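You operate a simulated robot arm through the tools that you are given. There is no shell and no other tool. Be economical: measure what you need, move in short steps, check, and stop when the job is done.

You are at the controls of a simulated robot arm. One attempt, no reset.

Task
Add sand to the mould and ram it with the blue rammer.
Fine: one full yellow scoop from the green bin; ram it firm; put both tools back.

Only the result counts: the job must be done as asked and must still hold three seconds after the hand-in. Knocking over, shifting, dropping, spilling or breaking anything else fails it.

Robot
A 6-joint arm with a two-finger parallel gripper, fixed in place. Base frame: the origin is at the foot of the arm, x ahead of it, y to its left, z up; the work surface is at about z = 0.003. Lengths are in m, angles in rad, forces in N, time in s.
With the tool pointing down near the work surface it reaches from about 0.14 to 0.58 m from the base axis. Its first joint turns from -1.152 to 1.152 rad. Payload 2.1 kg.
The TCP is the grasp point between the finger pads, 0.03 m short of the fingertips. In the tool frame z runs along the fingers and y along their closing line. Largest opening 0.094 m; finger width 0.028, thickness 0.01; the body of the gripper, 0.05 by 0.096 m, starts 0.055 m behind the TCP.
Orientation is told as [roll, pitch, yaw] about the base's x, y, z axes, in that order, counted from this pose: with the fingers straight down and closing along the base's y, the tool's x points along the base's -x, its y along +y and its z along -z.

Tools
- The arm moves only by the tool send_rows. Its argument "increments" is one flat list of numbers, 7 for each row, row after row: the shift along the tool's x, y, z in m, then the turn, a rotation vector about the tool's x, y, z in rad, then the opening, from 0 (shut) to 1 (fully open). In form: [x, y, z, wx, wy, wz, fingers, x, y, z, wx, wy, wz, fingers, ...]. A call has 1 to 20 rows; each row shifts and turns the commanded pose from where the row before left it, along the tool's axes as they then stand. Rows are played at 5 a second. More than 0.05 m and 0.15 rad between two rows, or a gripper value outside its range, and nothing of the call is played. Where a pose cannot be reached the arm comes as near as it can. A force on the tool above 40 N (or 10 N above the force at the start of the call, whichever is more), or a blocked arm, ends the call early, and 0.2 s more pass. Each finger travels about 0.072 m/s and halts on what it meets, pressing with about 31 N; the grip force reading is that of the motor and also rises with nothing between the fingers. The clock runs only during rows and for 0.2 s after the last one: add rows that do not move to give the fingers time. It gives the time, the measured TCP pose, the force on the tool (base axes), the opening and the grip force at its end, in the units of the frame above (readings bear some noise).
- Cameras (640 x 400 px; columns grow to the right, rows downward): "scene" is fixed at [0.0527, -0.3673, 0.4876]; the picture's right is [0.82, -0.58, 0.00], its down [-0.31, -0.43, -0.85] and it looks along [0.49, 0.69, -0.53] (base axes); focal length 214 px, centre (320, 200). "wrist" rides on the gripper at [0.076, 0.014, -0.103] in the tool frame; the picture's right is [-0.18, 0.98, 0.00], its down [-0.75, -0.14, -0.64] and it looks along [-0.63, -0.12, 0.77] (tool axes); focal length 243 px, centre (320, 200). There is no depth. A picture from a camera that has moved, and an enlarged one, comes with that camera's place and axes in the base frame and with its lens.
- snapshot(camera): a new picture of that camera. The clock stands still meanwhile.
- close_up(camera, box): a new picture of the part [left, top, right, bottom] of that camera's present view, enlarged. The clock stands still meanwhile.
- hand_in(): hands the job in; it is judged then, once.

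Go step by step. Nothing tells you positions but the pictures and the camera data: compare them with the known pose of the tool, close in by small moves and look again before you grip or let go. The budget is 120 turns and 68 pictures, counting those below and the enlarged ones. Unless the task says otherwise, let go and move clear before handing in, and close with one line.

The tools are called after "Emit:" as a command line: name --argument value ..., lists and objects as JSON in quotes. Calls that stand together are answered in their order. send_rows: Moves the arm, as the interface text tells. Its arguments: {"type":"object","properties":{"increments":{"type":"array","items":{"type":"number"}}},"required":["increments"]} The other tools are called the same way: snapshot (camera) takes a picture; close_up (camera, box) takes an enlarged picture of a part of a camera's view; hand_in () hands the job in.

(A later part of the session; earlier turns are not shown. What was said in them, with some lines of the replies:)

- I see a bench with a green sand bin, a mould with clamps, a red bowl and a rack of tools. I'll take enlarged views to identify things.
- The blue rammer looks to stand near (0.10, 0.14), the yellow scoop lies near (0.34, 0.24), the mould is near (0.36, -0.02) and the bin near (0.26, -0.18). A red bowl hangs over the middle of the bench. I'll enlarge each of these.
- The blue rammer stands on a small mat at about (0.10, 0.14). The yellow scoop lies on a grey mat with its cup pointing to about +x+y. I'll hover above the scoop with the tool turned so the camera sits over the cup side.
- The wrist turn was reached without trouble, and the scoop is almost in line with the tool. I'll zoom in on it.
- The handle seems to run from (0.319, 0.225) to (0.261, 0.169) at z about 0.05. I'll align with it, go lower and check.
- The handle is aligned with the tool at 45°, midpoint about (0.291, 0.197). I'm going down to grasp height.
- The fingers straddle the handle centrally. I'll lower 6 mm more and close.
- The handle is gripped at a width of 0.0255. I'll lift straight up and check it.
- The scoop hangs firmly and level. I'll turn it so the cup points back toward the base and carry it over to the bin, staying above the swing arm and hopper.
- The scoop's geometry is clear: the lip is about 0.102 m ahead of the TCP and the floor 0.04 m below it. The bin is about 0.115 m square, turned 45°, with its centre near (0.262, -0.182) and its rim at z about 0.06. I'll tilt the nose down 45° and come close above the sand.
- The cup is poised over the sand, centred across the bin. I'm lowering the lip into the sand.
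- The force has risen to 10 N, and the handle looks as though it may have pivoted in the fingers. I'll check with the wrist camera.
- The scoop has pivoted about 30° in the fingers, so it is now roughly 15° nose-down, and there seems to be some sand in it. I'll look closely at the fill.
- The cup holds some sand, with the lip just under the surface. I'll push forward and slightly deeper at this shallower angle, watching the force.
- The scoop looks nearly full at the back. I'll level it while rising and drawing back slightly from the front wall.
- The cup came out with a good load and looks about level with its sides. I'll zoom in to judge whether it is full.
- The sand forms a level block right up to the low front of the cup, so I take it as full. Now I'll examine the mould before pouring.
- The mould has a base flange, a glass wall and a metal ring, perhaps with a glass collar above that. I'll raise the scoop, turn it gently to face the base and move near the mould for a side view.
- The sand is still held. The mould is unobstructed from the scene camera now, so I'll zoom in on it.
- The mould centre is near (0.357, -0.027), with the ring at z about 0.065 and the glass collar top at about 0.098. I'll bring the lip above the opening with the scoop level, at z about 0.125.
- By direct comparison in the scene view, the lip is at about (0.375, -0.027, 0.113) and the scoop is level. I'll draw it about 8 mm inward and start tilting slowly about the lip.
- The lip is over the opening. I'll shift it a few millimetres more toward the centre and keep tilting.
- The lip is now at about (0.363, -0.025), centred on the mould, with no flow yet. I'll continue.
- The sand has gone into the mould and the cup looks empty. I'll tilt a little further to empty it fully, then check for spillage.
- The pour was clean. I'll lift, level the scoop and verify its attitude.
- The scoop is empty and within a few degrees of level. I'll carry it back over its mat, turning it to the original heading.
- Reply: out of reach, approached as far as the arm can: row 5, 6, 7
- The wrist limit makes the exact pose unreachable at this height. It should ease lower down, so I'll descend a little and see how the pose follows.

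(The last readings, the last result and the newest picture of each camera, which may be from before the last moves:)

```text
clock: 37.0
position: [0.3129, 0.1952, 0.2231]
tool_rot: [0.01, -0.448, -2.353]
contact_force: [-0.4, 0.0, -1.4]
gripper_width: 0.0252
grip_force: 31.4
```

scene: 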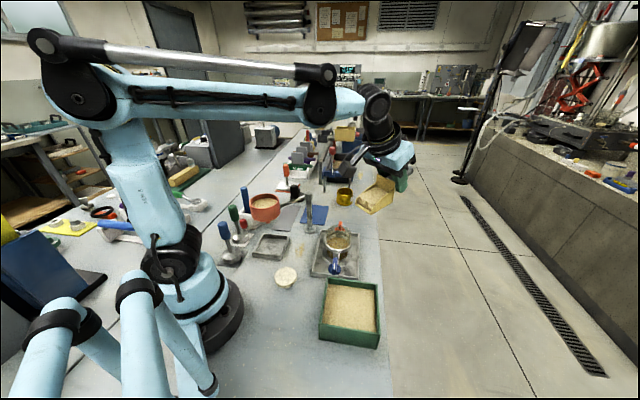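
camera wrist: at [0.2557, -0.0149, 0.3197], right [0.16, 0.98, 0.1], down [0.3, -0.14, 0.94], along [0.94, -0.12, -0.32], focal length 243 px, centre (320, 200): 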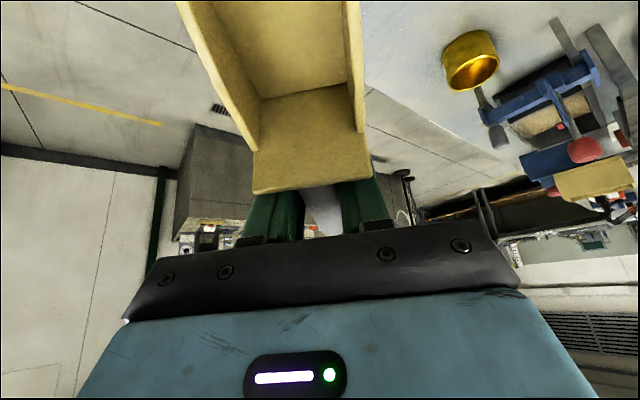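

The command follows again, with the pitch at -0.448. I'll correct the 18 mm sideways offset and look at the scoop's attitude.

Emit:
send_rows --increments '[0, -0.009, 0, 0, 0, 0, 0, 0, -0.009, 0, 0, 0, 0, 0, 0, 0, 0, 0, 0, 0, 0]'

Emit:
close_up --camera "scene" --box '[240, 110, 360, 230]'

```text
clock: 37.8
position: [0.3009, 0.208, 0.2229]
tool_rot: [0.009, -0.446, -2.356]
contact_force: [0.5, -0.1, -0.5]
gripper_width: 0.0253
grip_force: 30.9
```

```text
3.33 times, centred on (300, 170) of scene
camera zoom: at [0.0527, -0.3673, 0.4876], right [0.82, -0.58, 0.0], down [-0.31, -0.43, -0.85], along [0.49, 0.69, -0.53], focal length 715 px, centre (387, 300)
```

zoom: 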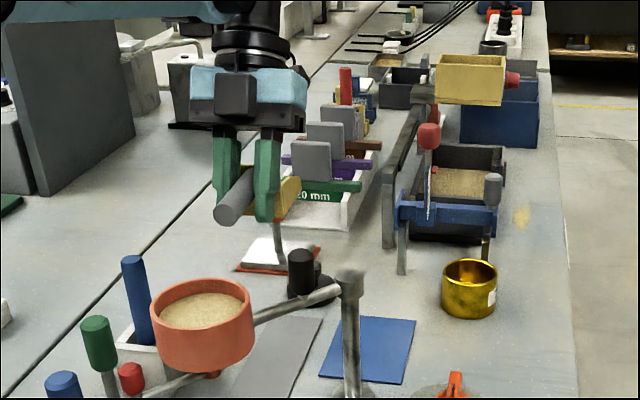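

The handle appears about level. I'll descend toward the mat.

Emit:
send_rows --increments '[0.0129, 0, 0.0271, 0, 0, 0, 0, 0.0129, 0, 0.0271, 0, 0, 0, 0, 0.0129, 0, 0.0271, 0, 0, 0, 0, 0.0129, 0, 0.0271, 0, 0, 0, 0, 0, 0, 0, 0, 0, 0, 0]'

Emit:
close_up --camera "scene" --box '[240, 150, 340, 240]'

Emit:
snapshot --camera "wrist"

```text
clock: 39.0
position: [0.3007, 0.2048, 0.1027]
tool_rot: [0.011, -0.447, -2.355]
contact_force: [-0.3, -0.3, -0.6]
gripper_width: 0.0254
grip_force: 31.1
```

```text
4.44 times, centred on (290, 195) of scene
camera zoom: at [0.0526, -0.3673, 0.4876], right [0.82, -0.58, 0.0], down [-0.31, -0.43, -0.85], along [0.49, 0.69, -0.53], focal length 953 px, centre (453, 222)
```

zoom: 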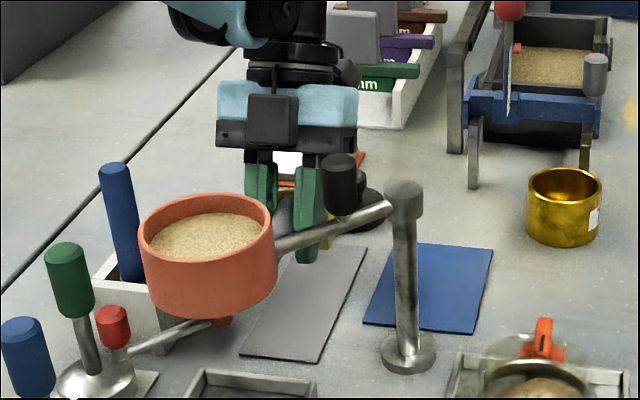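

```text
22 pictures are left
camera wrist: at [0.3909, 0.2767, 0.1615], right [0.58, -0.81, 0.09], down [-0.39, -0.18, 0.9], along [-0.71, -0.56, -0.42], focal length 243 px, centre (320, 200)
```

wrist: 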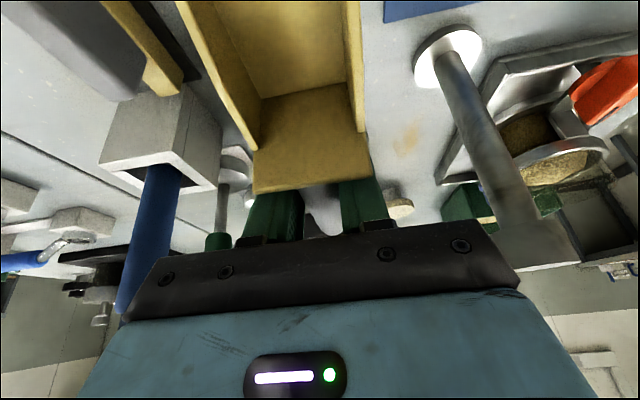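

The mat is centred on the same axis and I'm a few millimetres off. I'll correct that while lowering to just above contact.

Emit:
send_rows --increments '[0.0119, -0.0012, 0.021, 0, 0, 0, 0, 0.0119, -0.0012, 0.021, 0, 0, 0, 0, 0, 0, 0, 0, 0, 0, 0]'

```text
clock: 39.8
position: [0.3024, 0.2109, 0.0546]
tool_rot: [0.011, -0.445, -2.355]
contact_force: [-0.2, 0.2, -1.1]
gripper_width: 0.0251
grip_force: 31.6
```

Emit:
send_rows --increments '[0.0009, 0, 0.0018, 0, 0, 0, 0, 0.0009, 0, 0.0018, 0, 0, 0, 0, 0, 0, 0, 0, 0, 0, 0]'

Emit:
snapshot --camera "wrist"

```text
clock: 40.6
position: [0.3038, 0.21, 0.0506]
tool_rot: [0.01, -0.445, -2.354]
contact_force: [-0.9, 0.1, -1.8]
gripper_width: 0.0251
grip_force: 30.7
```

```text
21 pictures are left
camera wrist: at [0.3921, 0.2807, 0.1103], right [0.58, -0.81, 0.09], down [-0.39, -0.18, 0.9], along [-0.71, -0.56, -0.42], focal length 243 px, centre (320, 200)
```

wrist: 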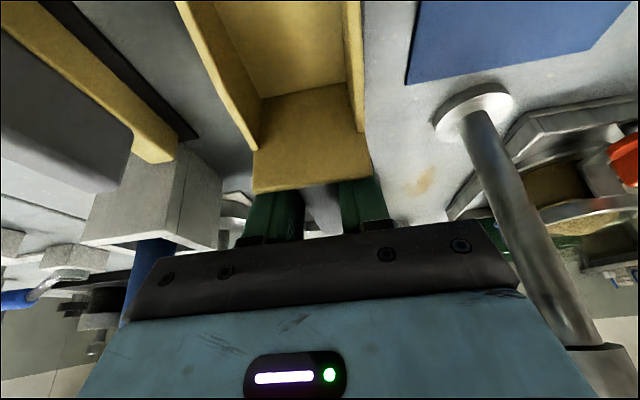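

Emit:
send_rows --increments '[0.0009, 0, 0.0018, 0, 0, 0, 0, 0.0009, 0, 0.0018, 0, 0, 0, 0, 0, 0, 0, 0, 0, 0, 0]'

```text
clock: 41.4
position: [0.3029, 0.2109, 0.047]
tool_rot: [0.011, -0.446, -2.355]
contact_force: [0.7, -0.3, -0.4]
gripper_width: 0.0251
grip_force: 31.5
```

Emit:
send_rows --increments '[0.0009, 0, 0.0018, 0, 0, 0, 0, 0.0009, 0, 0.0018, 0, 0, 0, 0, 0, 0, 0, 0, 0, 0, 0]'

Emit:
close_up --camera "scene" --box '[260, 175, 330, 235]'

```text
clock: 42.2
position: [0.3026, 0.2098, 0.0436]
tool_rot: [0.012, -0.446, -2.355]
contact_force: [2.5, -2.4, 23.4]
gripper_width: 0.0254
grip_force: 30.9
```

```text
6.67 times, centred on (295, 205) of scene
camera zoom: at [0.0526, -0.3674, 0.4875], right [0.82, -0.58, 0.0], down [-0.31, -0.43, -0.85], along [0.49, 0.69, -0.53], focal length 1430 px, centre (487, 167)
```

zoom: 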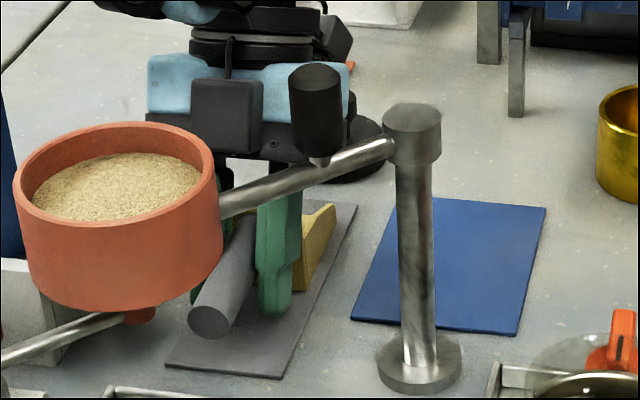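

The scoop is down on its mat, and its handle end is back at the original image position. I'll ease the pressure off and open.

Emit:
send_rows --increments '[-0.0009, 0, -0.0018, 0, 0, 0, 0, 0, 0, 0, 0, 0, 0, 0.3, 0, 0, 0, 0, 0, 0, 0.45, 0, 0, 0, 0, 0, 0, 1, 0, 0, 0, 0, 0, 0, 1, 0, 0, 0, 0, 0, 0, 1]'

Emit:
snapshot --camera "wrist"

```text
clock: 43.6
position: [0.303, 0.2099, 0.0453]
tool_rot: [0.011, -0.446, -2.356]
contact_force: [0.3, -0.7, -0.5]
gripper_width: 0.0941
grip_force: 0.1
```

```text
19 pictures are left
camera wrist: at [0.3922, 0.2807, 0.1045], right [0.58, -0.81, 0.09], down [-0.39, -0.18, 0.9], along [-0.71, -0.56, -0.42], focal length 243 px, centre (320, 200)
```

wrist: 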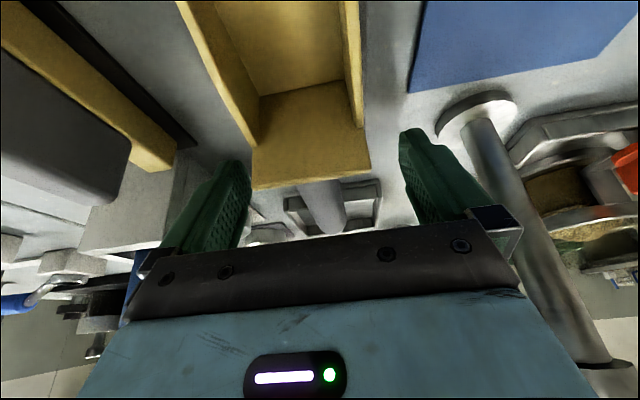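

The scoop is released cleanly. I'll rise straight up, straighten the tool and swing round toward the blue rammer.

Emit:
send_rows --increments '[-0.019, 0, -0.0397, 0, 0, 0, 1, -0.019, 0, -0.0397, 0, 0, 0, 1, -0.019, 0, -0.0397, 0, 0, 0, 1, -0.019, 0, -0.0397, 0, 0, 0, 1, -0.019, 0, -0.0397, 0, 0, 0, 1, 0, 0, 0, 0, 0.1487, 0, 1, 0, 0, 0, 0, 0.1487, 0, 1, 0, 0, 0, 0, 0.1487, 0, 1, 0, 0, 0, 0, 0, -0.1463, 1, 0, 0, 0, 0, 0, -0.1463, 1, 0, 0, 0, 0, 0, -0.1463, 1, 0, 0, 0, 0, 0, -0.1463, 1, 0, 0, 0, 0, 0, -0.1463, 1, 0, 0, 0, 0, 0, -0.1463, 1, 0, 0, 0, 0, 0, -0.1463, 1, 0, 0, 0, 0, 0, -0.1463, 1, 0, 0, 0, 0, 0, -0.1463, 1, 0, 0, 0, 0, 0, -0.1463, 1, 0, 0, 0, 0, 0, -0.1463, 1, 0, 0, 0, 0, 0, -0.1463, 1]'

Emit:
send_rows --increments '[0, 0, 0, 0, 0, -0.1463, 1, 0, 0, 0, 0, 0, -0.1463, 1, 0, 0, 0, 0, 0, -0.1463, 1, 0, 0, 0, 0, 0, -0.1463, 1, 0, 0, 0, 0, 0, -0.1463, 1, 0, 0, 0, 0, 0, -0.1463, 1, 0, 0, 0, 0, 0, -0.1463, 1, 0, 0, 0, 0, 0, -0.1463, 1, 0, 0, 0, 0, 0, 0, 1]'

```text
clock: 47.8
position: [0.3025, 0.2118, 0.2641]
tool_rot: [-0.004, -0.008, -0.591]
contact_force: [-0.2, -0.6, 0.4]
gripper_width: 0.0939
grip_force: 0.0
```

```text
clock: 49.8
position: [0.3021, 0.2125, 0.2652]
tool_rot: [-0.01, 0.003, 0.575]
contact_force: [0.3, -0.6, -0.8]
gripper_width: 0.0938
grip_force: 0.0
```

Emit:
send_rows --increments '[0.0395, 0.0096, 0, 0, 0, 0, 1, 0.0395, 0.0096, 0, 0, 0, 0, 1, 0.0395, 0.0096, 0, 0, 0, 0, 1, 0.0395, 0.0096, 0, 0, 0, 0, 1, 0.0395, 0.0096, 0, 0, 0, 0, 1, 0, 0, 0, 0, 0, 0, 1]'

Emit:
snapshot --camera "wrist"

Emit:
close_up --camera "scene" --box '[200, 170, 320, 280]'

```text
clock: 51.2
position: [0.1097, 0.144, 0.2639]
tool_rot: [-0.012, 0.001, 0.574]
contact_force: [-0.2, 0.0, -0.6]
gripper_width: 0.094
grip_force: 0.0
```

```text
18 pictures are left
camera wrist: at [0.0378, 0.1155, 0.3658], right [-0.38, 0.93, -0.01], down [0.71, 0.3, 0.64], along [0.6, 0.24, -0.77], focal length 243 px, centre (320, 200)
```

wrist: 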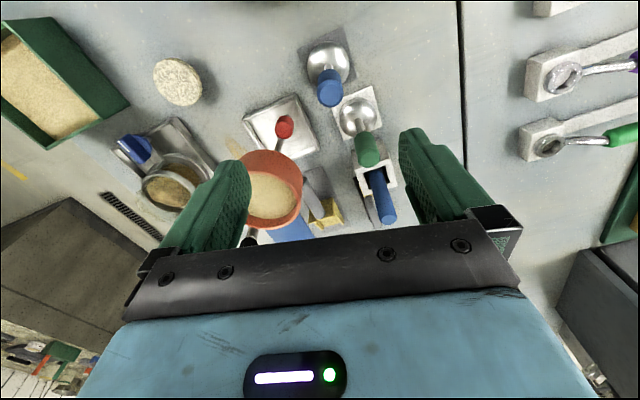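

```text
3.64 times, centred on (260, 225) of scene
camera zoom: at [0.0526, -0.3673, 0.4876], right [0.82, -0.58, 0.0], down [-0.31, -0.43, -0.85], along [0.49, 0.69, -0.53], focal length 780 px, centre (538, 109)
```

zoom: 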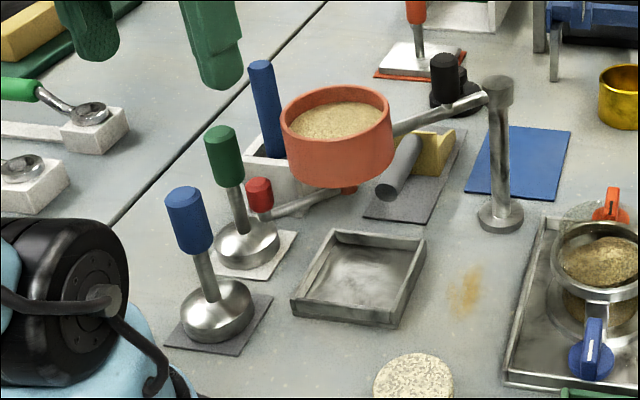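

The blue rammer stands at about (0.097, 0.145), with its handle at z 0.08 to 0.136. The hopper's red lever knob is nearby at (0.146, 0.119, 0.126), so I'll approach with the fingers only partly open.

Emit:
send_rows --increments '[0.0101, 0.0077, 0.037, -0.0101, -0.0065, 0, 0.6, 0, 0, 0.037, 0, 0, 0, 0.6, 0, 0, 0, 0, 0, 0, 0.6]'

Emit:
snapshot --camera "wrist"

Emit:
close_up --camera "scene" --box '[200, 170, 320, 280]'

```text
clock: 52.0
position: [0.0976, 0.1458, 0.1906]
tool_rot: [0.0, -0.006, 0.575]
contact_force: [-0.6, -0.6, 0.4]
gripper_width: 0.0564
grip_force: 0.0
```

```text
16 pictures are left
camera wrist: at [0.0256, 0.1163, 0.2923], right [-0.38, 0.93, 0.0], down [0.71, 0.29, 0.65], along [0.6, 0.25, -0.76], focal length 243 px, centre (320, 200)
```

wrist: 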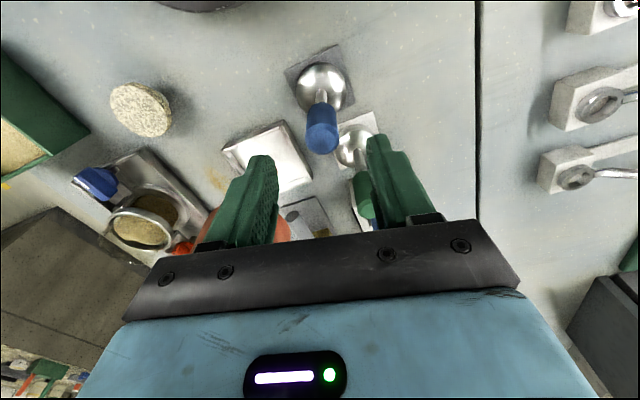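

```text
3.64 times, centred on (260, 225) of scene
camera zoom: at [0.0526, -0.3673, 0.4876], right [0.82, -0.58, 0.0], down [-0.31, -0.43, -0.85], along [0.49, 0.69, -0.53], focal length 780 px, centre (538, 109)
```

zoom: 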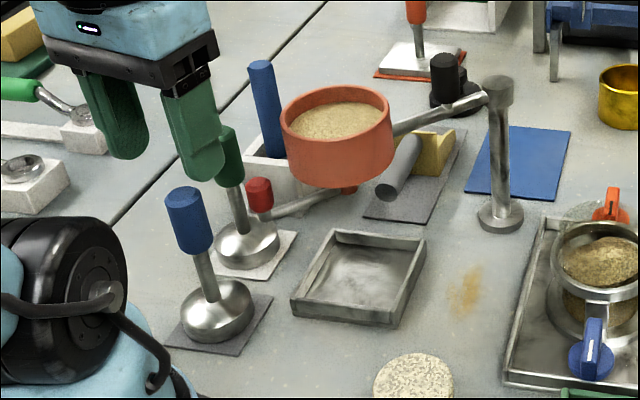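

The handle top is within 3 mm of the tool axis. I'll make a small correction and descend around it.

Emit:
send_rows --increments '[0.0025, 0.001, 0.026, 0, 0, 0, 0.6, 0, 0, 0.026, 0, 0, 0, 0.6, 0, 0, 0.026, 0, 0, 0, 0.6, 0, 0, 0, 0, 0, 0, 0.6]'

Emit:
snapshot --camera "wrist"

```text
clock: 53.0
position: [0.0942, 0.1461, 0.1116]
tool_rot: [0.0, -0.004, 0.575]
contact_force: [0.0, 0.4, -0.5]
gripper_width: 0.0563
grip_force: 0.1
```

```text
14 pictures are left
camera wrist: at [0.023, 0.1159, 0.2141], right [-0.38, 0.93, 0.0], down [0.71, 0.29, 0.65], along [0.6, 0.25, -0.76], focal length 243 px, centre (320, 200)
```

wrist: 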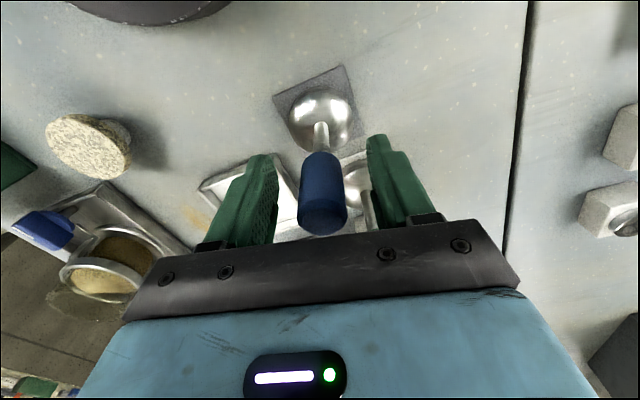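

The handle sits centred between the fingers. I'm closing and lifting slightly.

Emit:
send_rows --increments '[0, 0, 0, 0, 0, 0, 0, 0, 0, 0, 0, 0, 0, 0, 0, 0, 0, 0, 0, 0, 0, 0, 0, 0, 0, 0, 0, 0]'

Emit:
send_rows --increments '[0, 0, -0.02, 0, 0, 0, 0, 0, 0, -0.04, 0, 0, 0, 0, 0, 0, -0.04, 0, 0, 0, 0, 0, 0, -0.04, 0, 0, 0, 0, 0, 0, -0.04, 0, 0, 0, 0, 0, 0, -0.04, 0, 0, 0, 0, 0, 0, 0, 0, 0, 0, 0]'

Emit:
close_up --camera "scene" --box '[180, 60, 320, 260]'

```text
clock: 54.0
position: [0.0955, 0.1451, 0.1132]
tool_rot: [0.0, -0.006, 0.574]
contact_force: [-0.5, 0.3, 1.0]
gripper_width: 0.0261
grip_force: 31.0
```

```text
clock: 55.6
position: [0.0932, 0.1448, 0.3324]
tool_rot: [0.001, -0.004, 0.575]
contact_force: [-0.2, 0.0, -4.1]
gripper_width: 0.0257
grip_force: 30.8
```

```text
2.00 times, centred on (250, 160) of scene
camera zoom: at [0.0527, -0.3673, 0.4876], right [0.82, -0.58, 0.0], down [-0.31, -0.43, -0.85], along [0.49, 0.69, -0.53], focal length 429 px, centre (460, 280)
```

zoom: 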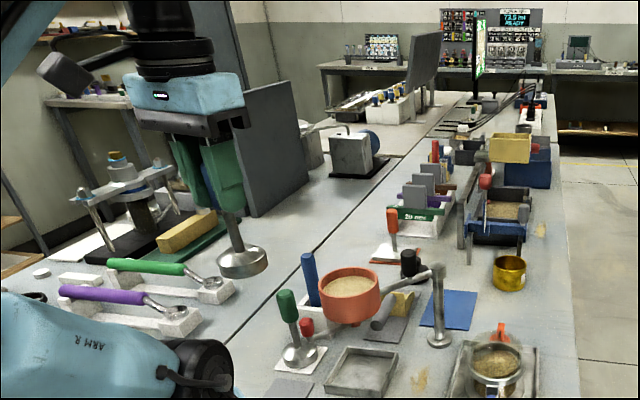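

The rammer is in hand, its head bottom about 0.107 m below the TCP. I'll carry it high over the hopper to above the mould.

Emit:
send_rows --increments '[0, 0, 0, 0, 0, 0.1438, 0, 0, 0, 0, 0, 0, 0.1438, 0, 0, 0, 0, 0, 0, 0.1438, 0, 0, 0, 0, 0, 0, 0.1438, 0, -0.033, -0.0215, 0, 0, 0, 0, 0, -0.033, -0.0215, 0, 0, 0, 0, 0, -0.033, -0.0215, 0, 0, 0, 0, 0, -0.033, -0.0215, 0, 0, 0, 0, 0, -0.033, -0.0215, 0, 0, 0, 0, 0, -0.033, -0.0215, 0, 0, 0, 0, 0, -0.033, -0.0215, 0, 0, 0, 0, 0, -0.033, -0.0215, 0, 0, 0, 0, 0, 0, 0, 0.0308, 0, 0, 0, 0, 0, 0, 0.0308, 0, 0, 0, 0, 0, 0, 0.0308, 0, 0, 0, 0, 0, 0, 0, 0, 0, 0, 0]'

Emit:
snapshot --camera "wrist"

Emit:
close_up --camera "scene" --box '[300, 190, 370, 285]'

```text
clock: 59.0
position: [0.3596, -0.0267, 0.2407]
tool_rot: [0.003, -0.007, 0.0]
contact_force: [0.5, -1.0, -4.0]
gripper_width: 0.0258
grip_force: 31.1
```

```text
12 pictures are left
camera wrist: at [0.2831, -0.0127, 0.3421], right [0.18, 0.98, 0.0], down [0.75, -0.14, 0.65], along [0.63, -0.12, -0.76], focal length 243 px, centre (320, 200)
```

wrist: 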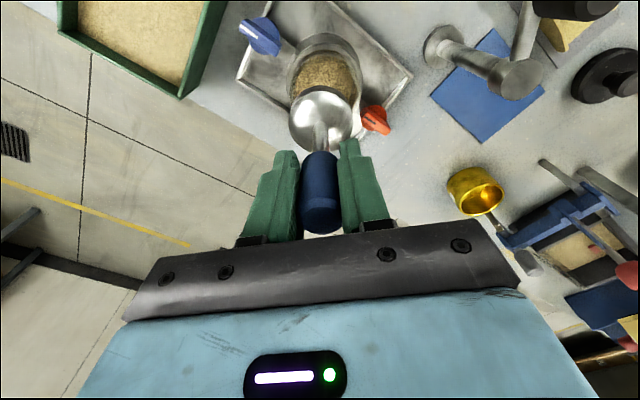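

```text
4.21 times, centred on (335, 238) of scene
camera zoom: at [0.0527, -0.3673, 0.4876], right [0.82, -0.58, 0.0], down [-0.31, -0.43, -0.85], along [0.49, 0.69, -0.53], focal length 903 px, centre (257, 42)
```

zoom: 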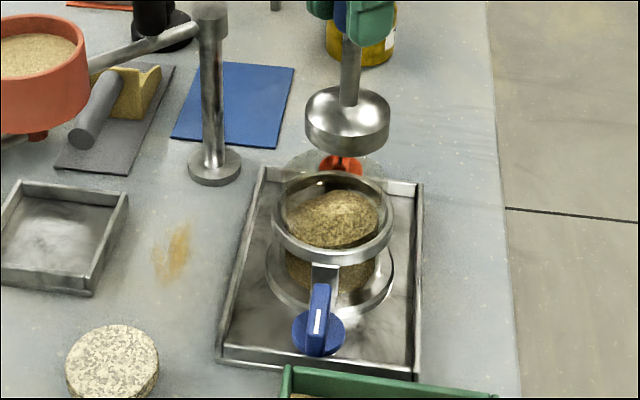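

In the scene view the head is about 5 mm to the right of the mould axis. I'll get a sharper wrist view to resolve both directions.

Emit:
close_up --camera "wrist" --box '[240, 20, 400, 160]'

```text
2.86 times, centred on (320, 90) of wrist
camera zoom: at [0.2831, -0.0127, 0.3421], right [0.18, 0.98, 0.0], down [0.75, -0.14, 0.65], along [0.63, -0.12, -0.76], focal length 693 px, centre (320, 514)
```

zoom: 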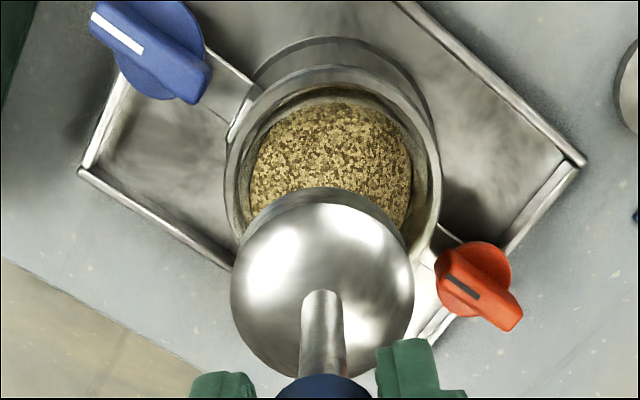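

Head diameter is about 0.054 and the opening about 0.062. The head must shift about -3.5 mm in x and +4.5 mm in y. I'll correct, lower to just above the collar and verify.

Emit:
send_rows --increments '[0.0035, 0.0045, 0.01, 0, 0, 0, 0, 0, 0, 0.015, 0, 0, 0, 0, 0, 0, 0, 0, 0, 0, 0]'

Emit:
close_up --camera "wrist" --box '[240, 20, 400, 160]'

Emit:
close_up --camera "scene" --box '[305, 200, 365, 280]'

```text
clock: 59.8
position: [0.3552, -0.0232, 0.2146]
tool_rot: [0.003, -0.007, 0.0]
contact_force: [0.4, -0.7, -3.1]
gripper_width: 0.0252
grip_force: 30.8
```

```text
2.86 times, centred on (320, 90) of wrist
camera zoom: at [0.2794, -0.0085, 0.3173], right [0.18, 0.98, 0.0], down [0.75, -0.14, 0.65], along [0.63, -0.12, -0.76], focal length 693 px, centre (320, 514)
```

zoom: 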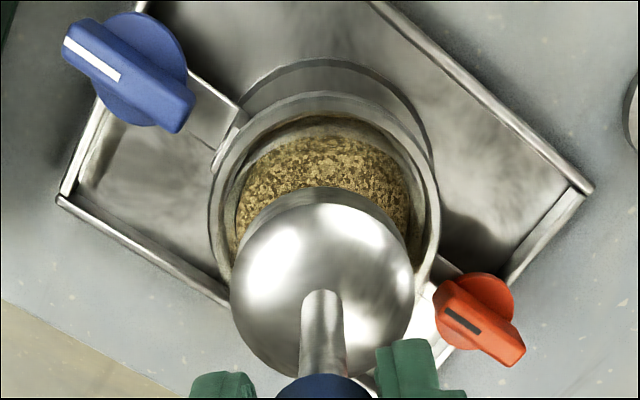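

```text
5.00 times, centred on (335, 240) of scene
camera zoom: at [0.0527, -0.3673, 0.4876], right [0.82, -0.58, 0.0], down [-0.31, -0.43, -0.85], along [0.49, 0.69, -0.53], focal length 1072 px, centre (245, 0)
```

zoom: 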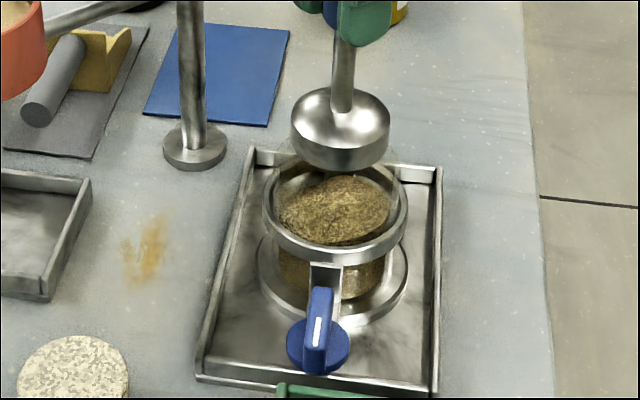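

The head is now aligned with the mould axis within about 1 mm in both views. I'm lowering it slowly into the mould.

Emit:
send_rows --increments '[0, 0, 0.006, 0, 0, 0, 0, 0, 0, 0.006, 0, 0, 0, 0, 0, 0, 0.006, 0, 0, 0, 0, 0, 0, 0.006, 0, 0, 0, 0, 0, 0, 0, 0, 0, 0, 0]'

```text
clock: 61.0
position: [0.3552, -0.023, 0.192]
tool_rot: [0.005, -0.003, 0.001]
contact_force: [-0.6, -0.1, -4.5]
gripper_width: 0.025
grip_force: 31.2
```

Emit:
send_rows --increments '[0, 0, 0.005, 0, 0, 0, 0, 0, 0, 0.005, 0, 0, 0, 0, 0, 0, 0, 0, 0, 0, 0]'

Emit:
close_up --camera "scene" --box '[305, 200, 365, 280]'

```text
clock: 61.8
position: [0.3549, -0.0225, 0.1817]
tool_rot: [0.004, -0.006, -0.001]
contact_force: [-0.3, 0.8, -4.5]
gripper_width: 0.0251
grip_force: 31.6
```

```text
5.00 times, centred on (335, 240) of scene
camera zoom: at [0.0527, -0.3673, 0.4876], right [0.82, -0.58, 0.0], down [-0.31, -0.43, -0.85], along [0.49, 0.69, -0.53], focal length 1072 px, centre (245, 0)
```

zoom: 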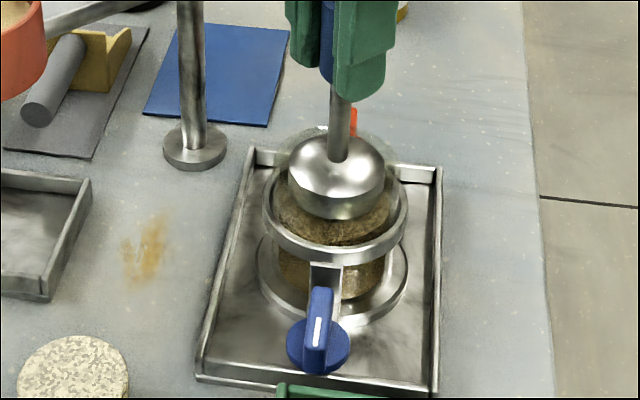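

The head is inside the collar without touching it. I'll continue down onto the sand.

Emit:
send_rows --increments '[0, 0, 0.004, 0, 0, 0, 0, 0, 0, 0.004, 0, 0, 0, 0, 0, 0, 0.004, 0, 0, 0, 0, 0, 0, 0, 0, 0, 0, 0]'

```text
clock: 62.8
position: [0.3553, -0.0225, 0.1689]
tool_rot: [0.003, -0.006, -0.003]
contact_force: [0.6, 0.7, -3.5]
gripper_width: 0.025
grip_force: 31.0
```

Emit:
send_rows --increments '[0, 0, 0.003, 0, 0, 0, 0, 0, 0, 0.003, 0, 0, 0, 0, 0, 0, 0.003, 0, 0, 0, 0, 0, 0, 0, 0, 0, 0, 0]'

```text
clock: 63.5
position: [0.3566, -0.0222, 0.1635]
tool_rot: [0.003, -0.006, 0.0]
contact_force: [1.0, 2.1, 7.1]
gripper_width: 0.0241
grip_force: 31.3
stopped in row 3: the force on the tool passed its limit (the readings are from after the stop); the commanded pose is now the measured one
```

Contact with the sand at a TCP z of about 0.164. I'll press on in small steps.

Emit:
send_rows --increments '[0, 0, 0.0015, 0, 0, 0, 0, 0, 0, 0.0015, 0, 0, 0, 0, 0, 0, 0, 0, 0, 0, 0]'

Emit:
send_rows --increments '[0, 0, 0.0015, 0, 0, 0, 0, 0, 0, 0.0015, 0, 0, 0, 0, 0, 0, 0, 0, 0, 0, 0]'

```text
clock: 64.0
position: [0.3562, -0.0222, 0.1641]
tool_rot: [0.004, -0.004, 0.001]
contact_force: [-1.5, 0.7, 7.4]
gripper_width: 0.0234
grip_force: 31.2
stopped in row 2: the force on the tool passed its limit (the readings are from after the stop); the commanded pose is now the measured one
```

```text
clock: 64.5
position: [0.3564, -0.0228, 0.1643]
tool_rot: [0.006, -0.004, 0.001]
contact_force: [-0.7, 1.3, 7.7]
gripper_width: 0.0238
grip_force: 30.7
stopped in row 2: the force on the tool passed its limit (the readings are from after the stop); the commanded pose is now the measured one
```

The force limit is reached quickly at the same height. I'll look at the state of the sand and the head.

Emit:
close_up --camera "scene" --box '[305, 200, 365, 280]'

```text
5.00 times, centred on (335, 240) of scene
camera zoom: at [0.0526, -0.3673, 0.4876], right [0.82, -0.58, 0.0], down [-0.31, -0.43, -0.85], along [0.49, 0.69, -0.53], focal length 1072 px, centre (245, 0)
```

zoom: 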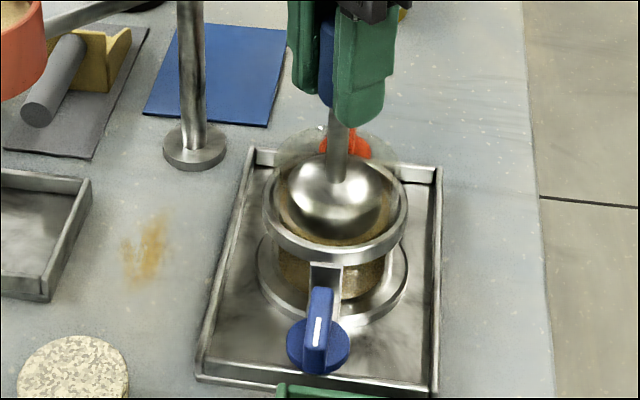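

The head sits in the sand and the grip has slid a few millimetres down the handle. I'll hold a steady firm press below the limit.

Emit:
send_rows --increments '[0, 0, 0.0015, 0, 0, 0, 0, 0, 0, 0, 0, 0, 0, 0, 0, 0, 0, 0, 0, 0, 0, 0, 0, 0, 0, 0, 0, 0, 0, 0, 0, 0, 0, 0, 0]'

```text
clock: 65.0
position: [0.3561, -0.0229, 0.1637]
tool_rot: [0.005, -0.004, 0.001]
contact_force: [-0.4, 0.9, 7.5]
gripper_width: 0.0239
grip_force: 31.0
stopped in row 2: the force on the tool passed its limit (the readings are from after the stop); the commanded pose is now the measured one
```

Emit:
send_rows --increments '[0, 0, 0.0008, 0, 0, 0, 0, 0, 0, 0, 0, 0, 0, 0, 0, 0, 0, 0, 0, 0, 0, 0, 0, 0, 0, 0, 0, 0, 0, 0, 0, 0, 0, 0, 0]'

```text
clock: 65.7
position: [0.3571, -0.0217, 0.1646]
tool_rot: [0.004, -0.003, 0.001]
contact_force: [-0.6, 1.2, 6.6]
gripper_width: 0.0242
grip_force: 30.8
stopped in row 3: the force on the tool passed its limit (the readings are from after the stop); the commanded pose is now the measured one
```

It stops at 40 N each time without sinking further. I'll add a few real ramming strokes.

Emit:
send_rows --increments '[0, 0, -0.01, 0, 0, 0, 0, 0, 0, 0, 0, 0, 0, 0, 0, 0, 0.005, 0, 0, 0, 0, 0, 0, 0.004, 0, 0, 0, 0, 0, 0, 0.002, 0, 0, 0, 0, 0, 0, 0.001, 0, 0, 0, 0, 0, 0, 0.001, 0, 0, 0, 0]'

Emit:
send_rows --increments '[0, 0, -0.01, 0, 0, 0, 0, 0, 0, 0, 0, 0, 0, 0, 0, 0, 0.005, 0, 0, 0, 0, 0, 0, 0.004, 0, 0, 0, 0, 0, 0, 0.002, 0, 0, 0, 0, 0, 0, 0.001, 0, 0, 0, 0, 0, 0, 0.001, 0, 0, 0, 0]'

Emit:
send_rows --increments '[0, 0, -0.01, 0, 0, 0, 0, 0, 0, 0, 0, 0, 0, 0, 0, 0, 0.005, 0, 0, 0, 0, 0, 0, 0.004, 0, 0, 0, 0, 0, 0, 0.002, 0, 0, 0, 0, 0, 0, 0.001, 0, 0, 0, 0, 0, 0, 0.001, 0, 0, 0, 0]'

```text
clock: 67.1
position: [0.3563, -0.0229, 0.1639]
tool_rot: [0.001, -0.001, 0.002]
contact_force: [-1.2, 1.8, 6.3]
gripper_width: 0.0241
grip_force: 30.8
stopped in row 6: the force on the tool passed its limit (the readings are from after the stop); the commanded pose is now the measured one
```

```text
clock: 68.5
position: [0.3569, -0.0229, 0.1643]
tool_rot: [0.001, 0.001, 0.003]
contact_force: [-1.2, 0.6, 7.1]
gripper_width: 0.024
grip_force: 31.1
stopped in row 6: the force on the tool passed its limit (the readings are from after the stop); the commanded pose is now the measured one
```

```text
clock: 69.8
position: [0.3568, -0.0221, 0.1646]
tool_rot: [0.004, 0.002, 0.002]
contact_force: [-1.3, 0.7, 7.2]
gripper_width: 0.0241
grip_force: 31.3
stopped in row 6: the force on the tool passed its limit (the readings are from after the stop); the commanded pose is now the measured one
```

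The level no longer changes under repeated 40 N strokes, so the sand seems firm. I'll lift out and inspect.

Emit:
send_rows --increments '[0, 0, -0.01, 0, 0, 0, 0, 0, 0, -0.02, 0, 0, 0, 0, 0, 0, -0.03, 0, 0, 0, 0, 0, 0, -0.04, 0, 0, 0, 0, 0, 0, -0.04, 0, 0, 0, 0, 0, 0, -0.02, 0, 0, 0, 0, 0, 0, 0, 0, 0, 0, 0]'

Emit:
close_up --camera "scene" --box '[300, 170, 375, 285]'

```text
clock: 71.4
position: [0.3569, -0.0216, 0.3253]
tool_rot: [0.004, 0.004, 0.002]
contact_force: [0.2, -0.3, -4.7]
gripper_width: 0.024
grip_force: 31.4
```

```text
3.48 times, centred on (338, 228) of scene
camera zoom: at [0.0527, -0.3673, 0.4876], right [0.82, -0.58, 0.0], down [-0.31, -0.43, -0.85], along [0.49, 0.69, -0.53], focal length 746 px, centre (259, 104)
```

zoom: 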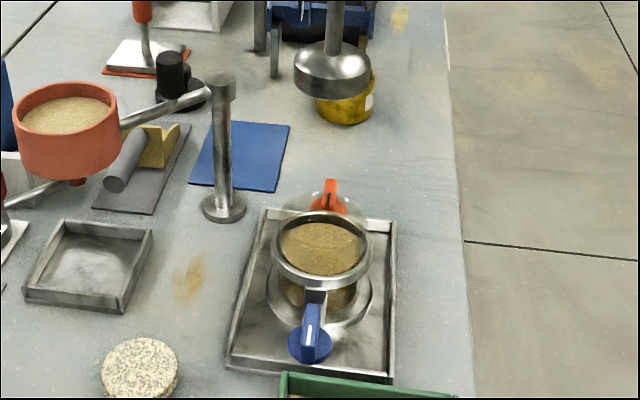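

The sand is flat and smooth just below the ring, and nothing has spilled. Now I'll carry the rammer back along the same route.

Emit:
send_rows --increments '[0.0327, 0.021, 0, 0, 0, 0, 0, 0.0327, 0.021, 0, 0, 0, 0, 0, 0.0327, 0.021, 0, 0, 0, 0, 0, 0.0327, 0.021, 0, 0, 0, 0, 0, 0.0327, 0.021, 0, 0, 0, 0, 0, 0.0327, 0.021, 0, 0, 0, 0, 0, 0.0327, 0.021, 0, 0, 0, 0, 0, 0.0327, 0.021, 0, 0, 0, 0, 0, 0, 0, 0, 0, 0, -0.1433, 0, 0, 0, 0, 0, 0, -0.1433, 0, 0, 0, 0, 0, 0, -0.1433, 0, 0, 0, 0, 0, 0, -0.1433, 0, 0, 0, 0, 0, 0, 0, 0]'

```text
clock: 74.2
position: [0.0957, 0.1445, 0.3246]
tool_rot: [0.004, 0.0, 0.575]
contact_force: [0.1, 0.8, -3.9]
gripper_width: 0.0238
grip_force: 31.2
```

Emit:
send_rows --increments '[0.0005, 0.0008, 0.0438, 0, 0, 0, 0, 0, 0, 0.0438, 0, 0, 0, 0, 0, 0, 0.0438, 0, 0, 0, 0, 0, 0, 0.0438, 0, 0, 0, 0, 0, 0, 0, 0, 0, 0, 0]'

Emit:
snapshot --camera "wrist"

```text
clock: 75.4
position: [0.0933, 0.1443, 0.1504]
tool_rot: [0.004, 0.0, 0.575]
contact_force: [-0.5, -0.6, -4.4]
gripper_width: 0.0243
grip_force: 31.0
```

```text
4 pictures are left
camera wrist: at [0.0225, 0.1144, 0.2513], right [-0.38, 0.93, 0.0], down [0.71, 0.29, 0.64], along [0.59, 0.25, -0.77], focal length 243 px, centre (320, 200)
```

wrist: 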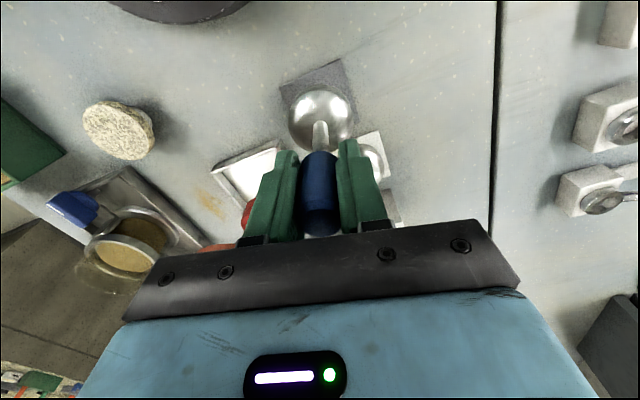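

I'm over the mat again, aligned with the recorded pose. I'll lower almost to contact, then feel for it.

Emit:
send_rows --increments '[-0.001, 0, 0.016, 0, 0, 0, 0, 0, 0, 0.016, 0, 0, 0, 0, 0, 0, 0, 0, 0, 0, 0]'

Emit:
send_rows --increments '[0, 0, 0.0015, 0, 0, 0, 0, 0, 0, 0.0015, 0, 0, 0, 0, 0, 0, 0, 0, 0, 0, 0]'

```text
clock: 76.2
position: [0.0959, 0.1465, 0.1173]
tool_rot: [0.003, 0.0, 0.575]
contact_force: [-0.4, -0.1, -4.2]
gripper_width: 0.024
grip_force: 30.3
```

```text
clock: 77.0
position: [0.094, 0.1459, 0.115]
tool_rot: [0.003, 0.0, 0.573]
contact_force: [0.0, -0.5, -3.4]
gripper_width: 0.0237
grip_force: 31.2
```

Emit:
send_rows --increments '[0, 0, 0.0015, 0, 0, 0, 0, 0, 0, 0.0015, 0, 0, 0, 0, 0, 0, 0, 0, 0, 0, 0]'

```text
clock: 77.8
position: [0.0947, 0.1466, 0.1105]
tool_rot: [0.003, 0.0, 0.576]
contact_force: [0.1, 0.0, -3.6]
gripper_width: 0.0242
grip_force: 30.9
```

Emit:
send_rows --increments '[0, 0, 0.0015, 0, 0, 0, 0, 0, 0, 0.0015, 0, 0, 0, 0, 0, 0, 0, 0, 0, 0, 0]'

```text
clock: 78.6
position: [0.0944, 0.1465, 0.1106]
tool_rot: [0.003, 0.0, 0.575]
contact_force: [-5.4, -3.7, 39.4]
gripper_width: 0.0242
grip_force: 31.3
```

Contact. I'll back off to relieve the force, then open gently to the same partial width.

Emit:
send_rows --increments '[0, 0, -0.0022, 0, 0, 0, 0, 0, 0, 0, 0, 0, 0, 0]'

```text
clock: 79.2
position: [0.094, 0.1457, 0.1099]
tool_rot: [0.005, -0.001, 0.572]
contact_force: [-0.1, 0.3, -3.7]
gripper_width: 0.024
grip_force: 30.8
```

Emit:
send_rows --increments '[0, 0, 0.0008, 0, 0, 0, 0, 0, 0, 0, 0, 0, 0, 0.3, 0, 0, 0, 0, 0, 0, 0.4, 0, 0, 0, 0, 0, 0, 0.6, 0, 0, 0, 0, 0, 0, 0.6, 0, 0, 0, 0, 0, 0, 0.6]'

Emit:
snapshot --camera "wrist"

```text
clock: 80.6
position: [0.0954, 0.1449, 0.1095]
tool_rot: [0.003, 0.0, 0.575]
contact_force: [0.0, -0.5, 0.3]
gripper_width: 0.0562
grip_force: 0.0
```

```text
3 pictures are left
camera wrist: at [0.0235, 0.1162, 0.2118], right [-0.38, 0.93, 0.0], down [0.71, 0.29, 0.64], along [0.59, 0.25, -0.77], focal length 243 px, centre (320, 200)
```

wrist: 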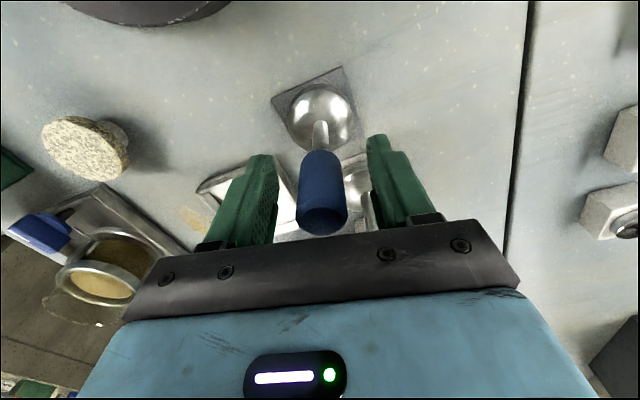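

The rammer stands on its mat just as before, clear of both fingers. I'll rise straight up and take a final look.

Emit:
send_rows --increments '[0, 0, -0.02, 0, 0, 0, 0.6, 0, 0, -0.03, 0, 0, 0, 0.6, 0, 0, -0.04, 0, 0, 0, 0.6, 0, 0, -0.04, 0, 0, 0, 0.6, 0, 0, -0.04, 0, 0, 0, 0.6, 0, 0, -0.03, 0, 0, 0, 0.6, 0, 0, 0, 0, 0, 0, 0.6]'

Emit:
close_up --camera "scene" --box '[200, 170, 400, 350]'

```text
clock: 82.2
position: [0.0951, 0.1464, 0.3104]
tool_rot: [0.003, 0.0, 0.574]
contact_force: [0.0, 0.2, 0.2]
gripper_width: 0.0564
grip_force: 0.1
```

```text
2.22 times, centred on (300, 260) of scene
camera zoom: at [0.0527, -0.3673, 0.4876], right [0.82, -0.58, 0.0], down [-0.31, -0.43, -0.85], along [0.49, 0.69, -0.53], focal length 477 px, centre (364, 67)
```

zoom: 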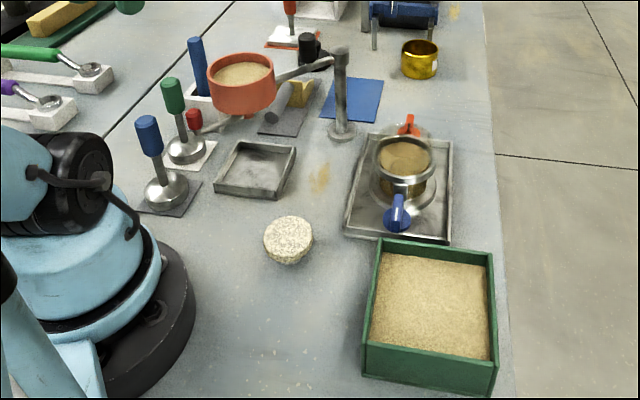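

Both tools are back on their mats, the sand in the mould is flat, and nothing else has moved or spilled. I'm handing in.

Emit:
hand_in

```text
The job is handed in.
```

I put one full yellow scoop of sand from the green bin into the mould, rammed it until 40 N strokes no longer sank it, and put the scoop and the blue rammer back on their mats; I judged "full" and "firm" from the pictures and force readings.
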